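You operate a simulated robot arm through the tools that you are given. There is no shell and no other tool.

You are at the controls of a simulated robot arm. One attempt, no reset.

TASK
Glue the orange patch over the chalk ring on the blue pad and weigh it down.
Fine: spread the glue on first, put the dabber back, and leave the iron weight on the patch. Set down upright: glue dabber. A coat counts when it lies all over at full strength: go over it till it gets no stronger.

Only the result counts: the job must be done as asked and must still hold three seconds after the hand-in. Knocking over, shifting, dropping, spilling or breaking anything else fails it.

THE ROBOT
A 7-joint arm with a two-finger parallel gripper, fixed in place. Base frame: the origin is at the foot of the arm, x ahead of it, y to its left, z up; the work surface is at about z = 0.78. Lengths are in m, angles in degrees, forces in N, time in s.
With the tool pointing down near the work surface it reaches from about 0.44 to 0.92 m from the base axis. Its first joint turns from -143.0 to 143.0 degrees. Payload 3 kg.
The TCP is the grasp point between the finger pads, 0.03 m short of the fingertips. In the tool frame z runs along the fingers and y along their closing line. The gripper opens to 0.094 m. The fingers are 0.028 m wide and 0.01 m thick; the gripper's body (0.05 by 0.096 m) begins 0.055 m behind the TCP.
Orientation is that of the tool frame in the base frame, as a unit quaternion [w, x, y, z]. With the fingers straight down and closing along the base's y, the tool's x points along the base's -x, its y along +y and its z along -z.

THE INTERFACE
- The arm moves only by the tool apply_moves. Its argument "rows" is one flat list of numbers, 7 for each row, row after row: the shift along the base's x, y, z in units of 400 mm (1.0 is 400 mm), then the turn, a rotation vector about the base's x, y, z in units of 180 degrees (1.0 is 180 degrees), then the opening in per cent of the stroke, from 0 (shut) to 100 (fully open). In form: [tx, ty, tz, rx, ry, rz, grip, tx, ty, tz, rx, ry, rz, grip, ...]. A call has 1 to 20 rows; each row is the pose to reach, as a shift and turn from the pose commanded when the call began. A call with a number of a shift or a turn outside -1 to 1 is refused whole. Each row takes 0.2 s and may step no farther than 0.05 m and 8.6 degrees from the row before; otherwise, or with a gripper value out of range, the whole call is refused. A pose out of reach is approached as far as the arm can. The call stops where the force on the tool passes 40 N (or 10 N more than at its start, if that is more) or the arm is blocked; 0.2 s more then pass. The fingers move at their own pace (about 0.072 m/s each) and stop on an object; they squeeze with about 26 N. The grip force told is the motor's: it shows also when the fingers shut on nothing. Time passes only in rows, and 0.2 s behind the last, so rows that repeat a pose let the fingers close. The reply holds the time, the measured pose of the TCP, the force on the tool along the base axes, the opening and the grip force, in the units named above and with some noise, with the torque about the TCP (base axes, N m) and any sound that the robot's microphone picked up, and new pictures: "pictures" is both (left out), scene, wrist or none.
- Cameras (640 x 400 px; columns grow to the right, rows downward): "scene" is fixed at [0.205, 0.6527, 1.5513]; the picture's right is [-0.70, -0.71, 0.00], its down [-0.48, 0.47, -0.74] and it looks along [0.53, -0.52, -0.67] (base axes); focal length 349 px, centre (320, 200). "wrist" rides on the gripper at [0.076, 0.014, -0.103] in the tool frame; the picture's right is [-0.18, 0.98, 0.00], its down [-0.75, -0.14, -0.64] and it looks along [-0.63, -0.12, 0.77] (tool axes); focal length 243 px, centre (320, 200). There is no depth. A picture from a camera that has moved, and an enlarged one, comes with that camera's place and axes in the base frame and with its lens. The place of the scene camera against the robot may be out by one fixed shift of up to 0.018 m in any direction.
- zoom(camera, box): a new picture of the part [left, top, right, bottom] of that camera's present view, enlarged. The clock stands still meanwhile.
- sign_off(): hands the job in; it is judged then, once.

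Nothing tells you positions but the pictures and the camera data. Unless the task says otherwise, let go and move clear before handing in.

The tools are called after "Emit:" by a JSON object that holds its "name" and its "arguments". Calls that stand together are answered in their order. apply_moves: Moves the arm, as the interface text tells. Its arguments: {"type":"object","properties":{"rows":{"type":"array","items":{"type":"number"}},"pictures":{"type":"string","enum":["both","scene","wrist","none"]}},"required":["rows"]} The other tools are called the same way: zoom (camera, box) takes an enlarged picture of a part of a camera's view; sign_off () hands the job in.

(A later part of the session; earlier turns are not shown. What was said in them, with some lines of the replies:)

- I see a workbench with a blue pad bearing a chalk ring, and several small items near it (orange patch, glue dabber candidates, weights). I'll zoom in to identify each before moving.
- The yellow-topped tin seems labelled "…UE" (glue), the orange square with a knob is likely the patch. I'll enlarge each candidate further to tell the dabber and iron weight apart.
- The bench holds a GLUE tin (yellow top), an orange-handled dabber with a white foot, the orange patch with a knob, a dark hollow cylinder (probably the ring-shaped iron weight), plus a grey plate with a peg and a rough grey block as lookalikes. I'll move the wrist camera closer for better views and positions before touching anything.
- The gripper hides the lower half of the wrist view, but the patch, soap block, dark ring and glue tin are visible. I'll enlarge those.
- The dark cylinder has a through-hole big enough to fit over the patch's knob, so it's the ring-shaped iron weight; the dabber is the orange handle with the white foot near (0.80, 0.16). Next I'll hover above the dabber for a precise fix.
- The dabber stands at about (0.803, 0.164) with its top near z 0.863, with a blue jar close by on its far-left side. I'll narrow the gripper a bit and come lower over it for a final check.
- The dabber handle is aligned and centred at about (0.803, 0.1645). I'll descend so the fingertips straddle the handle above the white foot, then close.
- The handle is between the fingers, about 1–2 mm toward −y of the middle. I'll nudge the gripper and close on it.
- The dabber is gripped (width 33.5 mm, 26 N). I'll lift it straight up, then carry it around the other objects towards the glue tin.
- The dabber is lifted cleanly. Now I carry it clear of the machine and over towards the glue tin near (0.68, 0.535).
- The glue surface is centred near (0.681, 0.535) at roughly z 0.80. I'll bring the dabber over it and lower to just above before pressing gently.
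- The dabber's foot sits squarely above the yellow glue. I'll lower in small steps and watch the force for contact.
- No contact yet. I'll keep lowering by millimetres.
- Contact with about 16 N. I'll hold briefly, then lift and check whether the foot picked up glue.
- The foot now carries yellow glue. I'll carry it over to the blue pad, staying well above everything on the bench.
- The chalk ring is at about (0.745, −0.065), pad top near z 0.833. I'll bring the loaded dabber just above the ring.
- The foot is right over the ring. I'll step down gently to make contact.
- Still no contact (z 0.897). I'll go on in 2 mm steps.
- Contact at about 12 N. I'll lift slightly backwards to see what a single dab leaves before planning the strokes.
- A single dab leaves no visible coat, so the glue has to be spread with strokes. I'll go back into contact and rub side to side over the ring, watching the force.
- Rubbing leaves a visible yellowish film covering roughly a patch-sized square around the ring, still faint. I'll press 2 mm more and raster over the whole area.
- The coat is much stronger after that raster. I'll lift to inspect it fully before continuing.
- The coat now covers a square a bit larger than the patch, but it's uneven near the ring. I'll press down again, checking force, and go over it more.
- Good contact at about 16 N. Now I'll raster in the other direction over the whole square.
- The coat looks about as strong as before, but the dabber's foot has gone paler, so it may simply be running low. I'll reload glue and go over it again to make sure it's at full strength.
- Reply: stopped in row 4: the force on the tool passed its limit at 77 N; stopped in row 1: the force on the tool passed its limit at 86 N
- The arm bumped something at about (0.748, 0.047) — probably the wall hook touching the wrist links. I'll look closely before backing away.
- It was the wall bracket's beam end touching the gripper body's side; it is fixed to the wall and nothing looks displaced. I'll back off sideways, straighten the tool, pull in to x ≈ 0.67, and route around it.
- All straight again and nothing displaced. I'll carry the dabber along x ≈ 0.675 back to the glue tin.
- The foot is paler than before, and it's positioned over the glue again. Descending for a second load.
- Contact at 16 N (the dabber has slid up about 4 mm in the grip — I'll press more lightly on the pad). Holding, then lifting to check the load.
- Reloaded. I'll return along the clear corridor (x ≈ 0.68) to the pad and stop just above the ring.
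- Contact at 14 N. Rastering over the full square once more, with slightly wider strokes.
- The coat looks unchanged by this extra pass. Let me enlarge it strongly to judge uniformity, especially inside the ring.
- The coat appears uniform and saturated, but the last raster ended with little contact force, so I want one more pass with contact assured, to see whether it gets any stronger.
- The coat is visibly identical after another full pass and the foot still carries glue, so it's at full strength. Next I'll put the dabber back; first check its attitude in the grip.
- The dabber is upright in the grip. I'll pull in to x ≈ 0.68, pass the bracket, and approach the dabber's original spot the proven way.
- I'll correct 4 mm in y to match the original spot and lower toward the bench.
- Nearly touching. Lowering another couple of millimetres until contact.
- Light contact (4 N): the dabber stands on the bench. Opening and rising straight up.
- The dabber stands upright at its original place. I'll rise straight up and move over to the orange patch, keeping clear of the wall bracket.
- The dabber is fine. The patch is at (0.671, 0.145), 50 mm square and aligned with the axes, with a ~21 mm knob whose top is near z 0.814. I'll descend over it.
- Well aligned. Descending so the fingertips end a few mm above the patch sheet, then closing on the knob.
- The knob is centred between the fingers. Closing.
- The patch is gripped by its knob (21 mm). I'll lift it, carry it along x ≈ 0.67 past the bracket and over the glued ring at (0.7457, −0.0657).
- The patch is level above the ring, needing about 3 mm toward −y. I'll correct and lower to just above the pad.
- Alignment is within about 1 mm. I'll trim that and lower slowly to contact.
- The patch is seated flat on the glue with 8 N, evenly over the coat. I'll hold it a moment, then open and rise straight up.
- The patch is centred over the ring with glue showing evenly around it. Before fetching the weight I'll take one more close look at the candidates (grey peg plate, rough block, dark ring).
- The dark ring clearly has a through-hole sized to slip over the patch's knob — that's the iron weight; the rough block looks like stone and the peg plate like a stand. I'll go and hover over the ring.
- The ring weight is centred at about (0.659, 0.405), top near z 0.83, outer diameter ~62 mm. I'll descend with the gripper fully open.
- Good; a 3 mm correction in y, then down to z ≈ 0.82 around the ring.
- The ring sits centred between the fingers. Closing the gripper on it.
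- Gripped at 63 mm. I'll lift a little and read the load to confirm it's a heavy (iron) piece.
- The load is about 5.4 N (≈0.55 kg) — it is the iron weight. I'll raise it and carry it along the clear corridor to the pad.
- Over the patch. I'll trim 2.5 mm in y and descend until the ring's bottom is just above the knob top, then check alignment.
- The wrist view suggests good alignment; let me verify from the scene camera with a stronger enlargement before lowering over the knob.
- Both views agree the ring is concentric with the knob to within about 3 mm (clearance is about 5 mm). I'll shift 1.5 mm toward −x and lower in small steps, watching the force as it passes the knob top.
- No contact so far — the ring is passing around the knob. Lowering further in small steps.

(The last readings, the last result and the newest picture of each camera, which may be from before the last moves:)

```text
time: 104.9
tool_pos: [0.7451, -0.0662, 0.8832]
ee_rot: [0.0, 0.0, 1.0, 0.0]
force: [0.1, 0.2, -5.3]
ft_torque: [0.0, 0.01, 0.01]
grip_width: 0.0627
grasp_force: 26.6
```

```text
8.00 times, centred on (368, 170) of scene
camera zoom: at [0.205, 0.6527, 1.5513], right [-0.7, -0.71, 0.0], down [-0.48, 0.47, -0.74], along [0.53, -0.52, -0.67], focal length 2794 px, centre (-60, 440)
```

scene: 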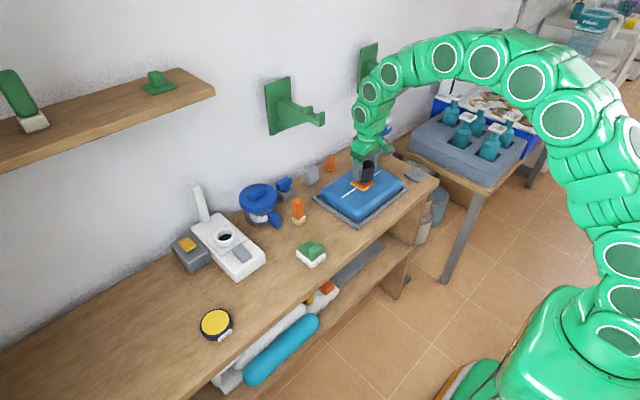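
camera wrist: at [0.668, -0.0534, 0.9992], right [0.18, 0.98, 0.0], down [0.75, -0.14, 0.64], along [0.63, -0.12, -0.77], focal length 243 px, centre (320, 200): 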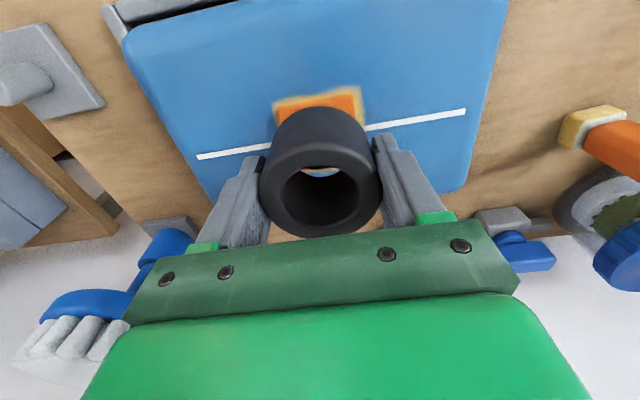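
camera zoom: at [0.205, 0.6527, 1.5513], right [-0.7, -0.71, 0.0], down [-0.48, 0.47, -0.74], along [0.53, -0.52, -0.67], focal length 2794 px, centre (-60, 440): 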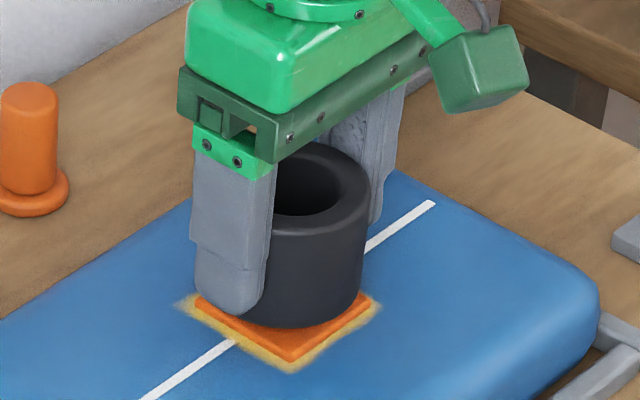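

Emit:
{"name": "apply_moves", "arguments": {"rows": [0, 0, -0.008, 0, 0, 0, 0, 0, 0, -0.014, 0, 0, 0, 0, 0, 0, -0.014, 0, 0, 0, 0], "pictures": "none"}}

```text
time: 105.7
tool_pos: [0.7432, -0.0666, 0.8793]
ee_rot: [0.0, -0.001, 1.0, -0.001]
force: [0.7, -0.5, -5.7]
ft_torque: [0.01, 0.04, -0.01]
grip_width: 0.0627
grasp_force: 25.6
```

Emit:
{"name": "apply_moves", "arguments": {"rows": [0, 0, -0.004, 0, 0, 0, 0, 0, 0, -0.007, 0, 0, 0, 0, 0, 0, -0.007, 0, 0, 0, 0], "pictures": "none"}}

```text
time: 106.5
tool_pos: [0.7436, -0.0667, 0.8772]
ee_rot: [0.0, -0.001, 1.0, 0.0]
force: [-0.6, -0.1, -5.8]
ft_torque: [0.02, 0.0, -0.01]
grip_width: 0.0628
grasp_force: 26.0
```

Emit:
{"name": "apply_moves", "arguments": {"rows": [0, 0, -0.004, 0, 0, 0, 0, 0, 0, -0.004, 0, 0, 0, 0], "pictures": "none"}}

Emit:
{"name": "zoom", "arguments": {"camera": "scene", "box": [350, 145, 385, 195]}}

```text
time: 107.1
tool_pos: [0.744, -0.0673, 0.8748]
ee_rot: [0.001, -0.001, 1.0, 0.0]
force: [-3.5, 5.7, 17.5]
ft_torque: [0.12, 0.2, 0.02]
grip_width: 0.0629
grasp_force: 26.0
```

```text
8.00 times, centred on (368, 170) of scene
camera zoom: at [0.205, 0.6527, 1.5513], right [-0.7, -0.71, 0.0], down [-0.48, 0.47, -0.74], along [0.53, -0.52, -0.67], focal length 2794 px, centre (-60, 440)
```

zoom: 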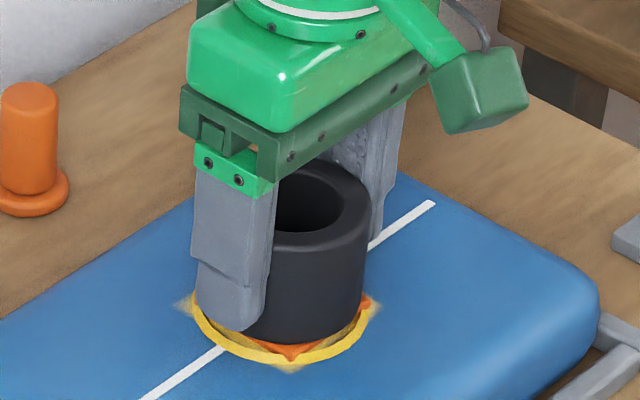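

The ring has landed on the patch (a bead of glue is squeezed out around it). I'll relax the pressure slightly, then open slowly.

Emit:
{"name": "apply_moves", "arguments": {"rows": [0, 0, 0.002, 0, 0, 0, 0, 0, 0, 0.002, 0, 0, 0, 0, 0, 0, 0.002, 0, 0, 0, 70, 0, 0, 0.002, 0, 0, 0, 76, 0, 0, 0.002, 0, 0, 0, 84, 0, 0, 0.002, 0, 0, 0, 92, 0, 0, 0.002, 0, 0, 0, 92]}}

Emit:
{"name": "zoom", "arguments": {"camera": "scene", "box": [345, 140, 390, 200]}}

Emit:
{"name": "zoom", "arguments": {"camera": "wrist", "box": [200, 60, 440, 240]}}

```text
time: 108.7
tool_pos: [0.7423, -0.0676, 0.8749]
ee_rot: [-0.001, -0.002, 1.0, -0.001]
force: [0.0, -0.3, 0.2]
ft_torque: [0.01, 0.01, -0.04]
grip_width: 0.0863
grasp_force: 0.1
camera wrist: at [0.6675, -0.0529, 0.9781], right [0.18, 0.98, 0.0], down [0.75, -0.14, 0.64], along [0.63, -0.12, -0.77], focal length 243 px, centre (320, 200)
```

scene: 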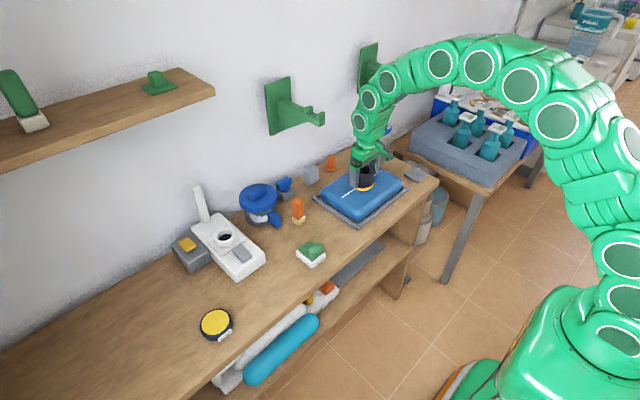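
wrist: 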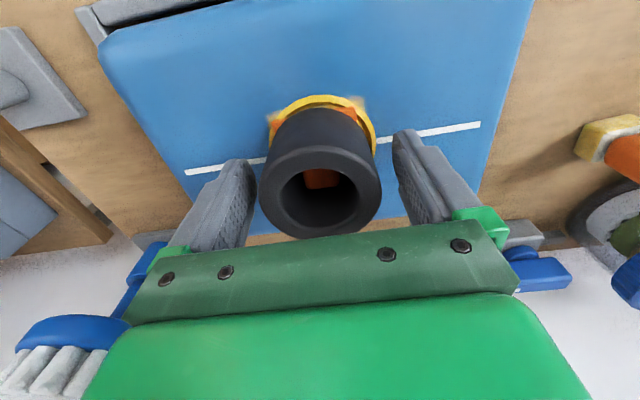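

```text
6.67 times, centred on (368, 170) of scene
camera zoom: at [0.205, 0.6527, 1.5513], right [-0.7, -0.71, 0.0], down [-0.48, 0.47, -0.74], along [0.53, -0.52, -0.67], focal length 2328 px, centre (3, 400)
```

zoom: 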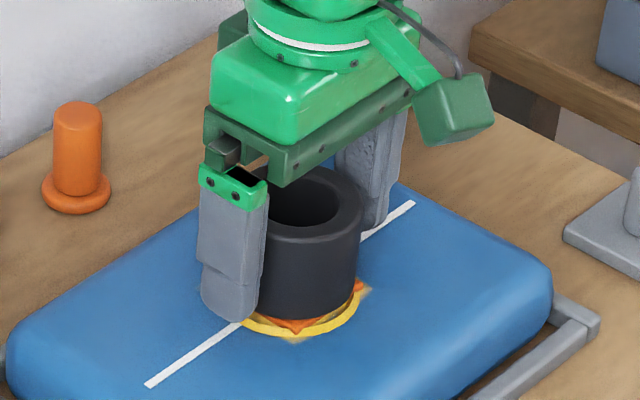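

```text
2.22 times, centred on (320, 150) of wrist
camera zoom: at [0.6675, -0.0529, 0.9781], right [0.18, 0.98, 0.0], down [0.75, -0.14, 0.64], along [0.63, -0.12, -0.77], focal length 539 px, centre (320, 311)
```

zoom: 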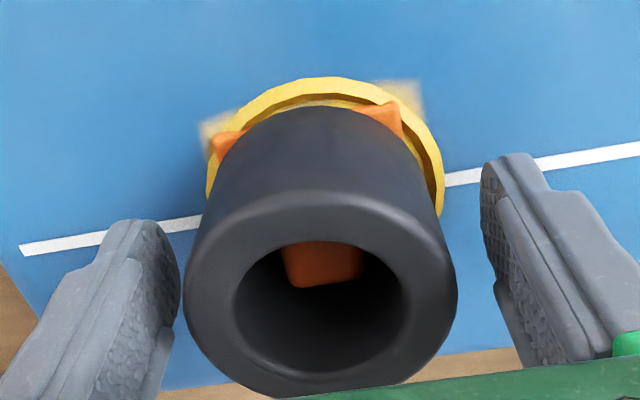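

The weight stands around the knob on the patch, released. I'll rise straight up and move clear for a last inspection.

Emit:
{"name": "apply_moves", "arguments": {"rows": [0, 0, 0.03, 0, 0, 0, 92, 0, 0, 0.08, 0, 0, 0, 92, 0, 0, 0.15, 0, 0, 0, 92, 0, 0, 0.24, 0, 0, 0, 92, 0, 0, 0.33, 0, 0, 0, 92, -0.08, 0, 0.37, 0, 0, 0, 92, -0.18, 0, 0.42, 0, 0, 0, 92, -0.28, 0, 0.46, 0, 0, 0, 92, -0.28, 0, 0.46, 0, 0, 0, 92]}}

Emit:
{"name": "zoom", "arguments": {"camera": "scene", "box": [325, 140, 405, 210]}}

Emit:
{"name": "zoom", "arguments": {"camera": "wrist", "box": [220, 60, 420, 200]}}

Emit:
{"name": "zoom", "arguments": {"camera": "scene", "box": [160, 150, 340, 350]}}

```text
time: 110.7
tool_pos: [0.6285, -0.0638, 1.0585]
ee_rot: [-0.001, -0.001, 1.0, 0.0]
force: [-1.4, -0.1, 0.8]
ft_torque: [-0.02, 0.0, 0.01]
grip_width: 0.0864
grasp_force: 0.0
camera wrist: at [0.5528, -0.0506, 1.1614], right [0.18, 0.98, 0.0], down [0.75, -0.14, 0.64], along [0.63, -0.12, -0.77], focal length 243 px, centre (320, 200)
```

scene: 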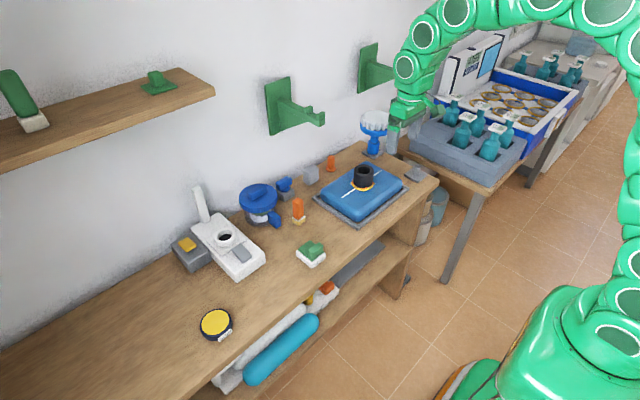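
wrist: 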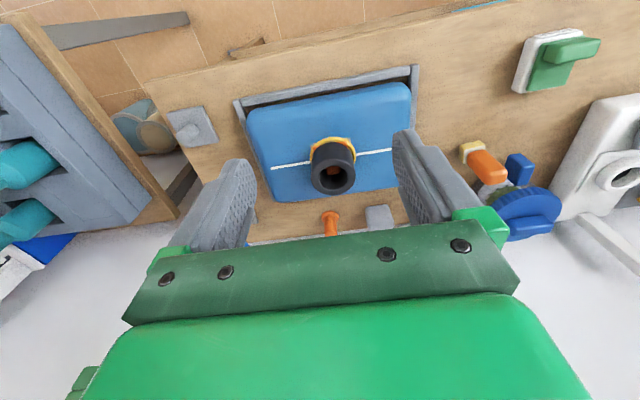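

```text
5.71 times, centred on (365, 175) of scene
camera zoom: at [0.205, 0.6527, 1.5513], right [-0.7, -0.71, 0.0], down [-0.48, 0.47, -0.74], along [0.53, -0.52, -0.67], focal length 1996 px, centre (63, 343)
```

zoom: 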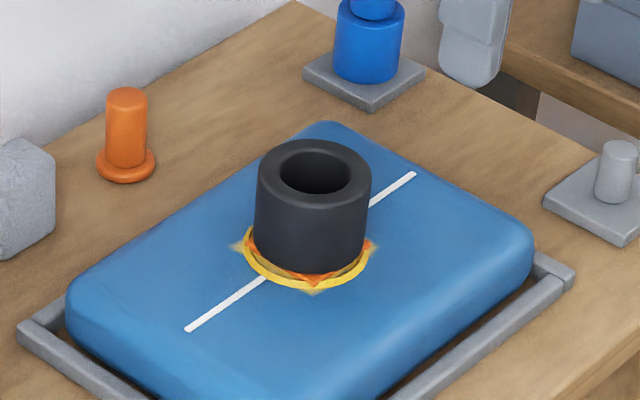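

```text
2.86 times, centred on (320, 130) of wrist
camera zoom: at [0.5528, -0.0506, 1.1614], right [0.18, 0.98, 0.0], down [0.75, -0.14, 0.64], along [0.63, -0.12, -0.77], focal length 693 px, centre (320, 400)
```

zoom: 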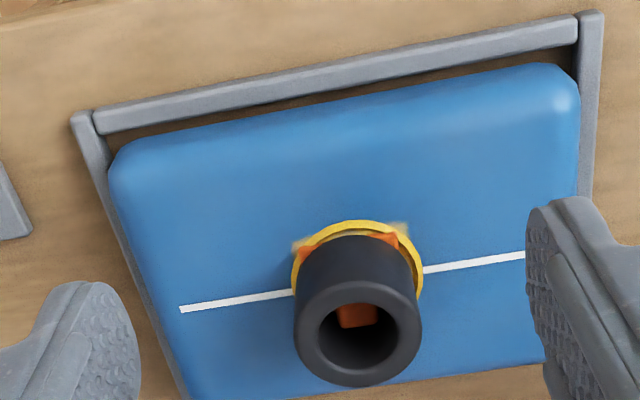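

```text
2.00 times, centred on (250, 250) of scene
camera zoom: at [0.205, 0.6527, 1.5513], right [-0.7, -0.71, 0.0], down [-0.48, 0.47, -0.74], along [0.53, -0.52, -0.67], focal length 699 px, centre (460, 100)
```

zoom: 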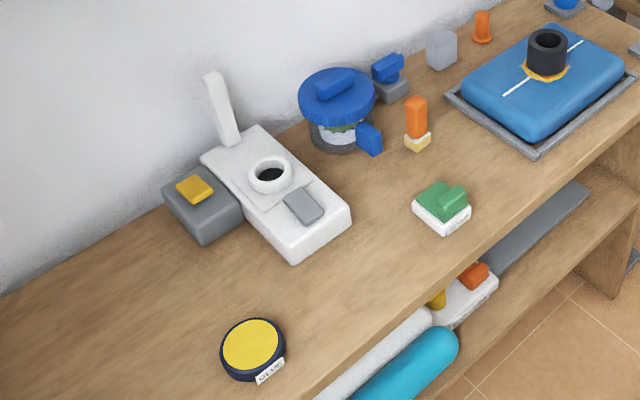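

Everything looks right: patch glued over the ring, iron weight seated on it with a bead of glue around, dabber upright in its place, everything else undisturbed. I'll wait a couple of seconds and check that nothing changes.

Emit:
{"name": "apply_moves", "arguments": {"rows": [0, 0, 0, 0, 0, 0, 92, 0, 0, 0, 0, 0, 0, 92, 0, 0, 0, 0, 0, 0, 92, 0, 0, 0, 0, 0, 0, 92, 0, 0, 0, 0, 0, 0, 92, 0, 0, 0, 0, 0, 0, 92, 0, 0, 0, 0, 0, 0, 92, 0, 0, 0, 0, 0, 0, 92, 0, 0, 0, 0, 0, 0, 92, 0, 0, 0, 0, 0, 0, 92], "pictures": "scene"}}

Emit:
{"name": "zoom", "arguments": {"camera": "scene", "box": [270, 140, 410, 240]}}

```text
time: 112.9
tool_pos: [0.6291, -0.0642, 1.0585]
ee_rot: [-0.001, -0.002, 1.0, 0.0]
force: [-0.4, 1.4, -0.7]
ft_torque: [-0.01, 0.01, -0.01]
grip_width: 0.0865
grasp_force: 0.1
```

scene: 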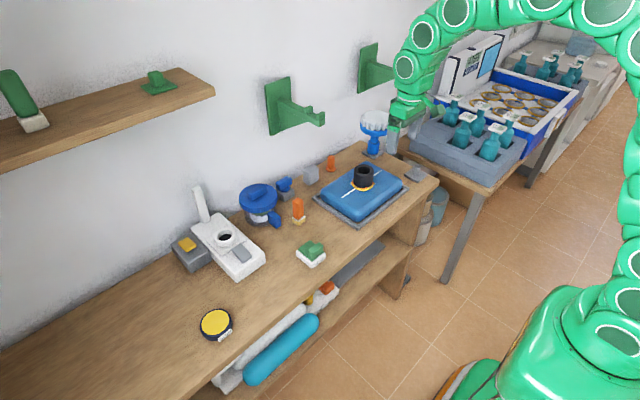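

```text
4.00 times, centred on (340, 190) of scene
camera zoom: at [0.205, 0.6527, 1.5513], right [-0.7, -0.71, 0.0], down [-0.48, 0.47, -0.74], along [0.53, -0.52, -0.67], focal length 1397 px, centre (240, 240)
```

zoom: 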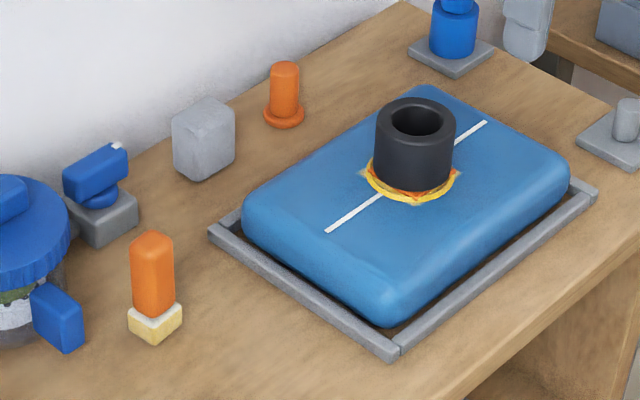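

The scene hasn't changed: the patch is glued over the ring with the iron weight on it, the dabber stands upright in its place, and the arm is clear. I'm handing in the job now.

Emit:
{"name": "sign_off", "arguments": {}}

```text
The job is handed in.
```

I glued the orange patch over the chalk ring and left the iron weight standing on it. The job is handed in. I have no verdict back, but nothing moved while I watched for two seconds before handing in.

- **Glue:** I loaded the dabber twice and rubbed a 60 mm square centred on the ring. The last full passes, with a freshly loaded dabber, made no visible difference, so I took the coat as full strength.
- **Patch:** It sits within about 1.5 mm of the ring's centre, with glue showing on all sides.
- **Weight:** I took the dark hollow cylinder to be the iron weight. It lifts at about 0.55 kg and its hole fits over the patch's knob. There was no label, so this is my reading; the grey peg plate and the rough block were the other candidates.
- **Dabber:** It stands upright within about 2 mm of where it started.

While carrying the dabber back for more glue, the gripper hit the end of the wall bracket twice, at 77 N and then 86 N. In the pictures afterwards the bracket had not moved and nothing else on the bench was disturbed. I kept clear of it after that.
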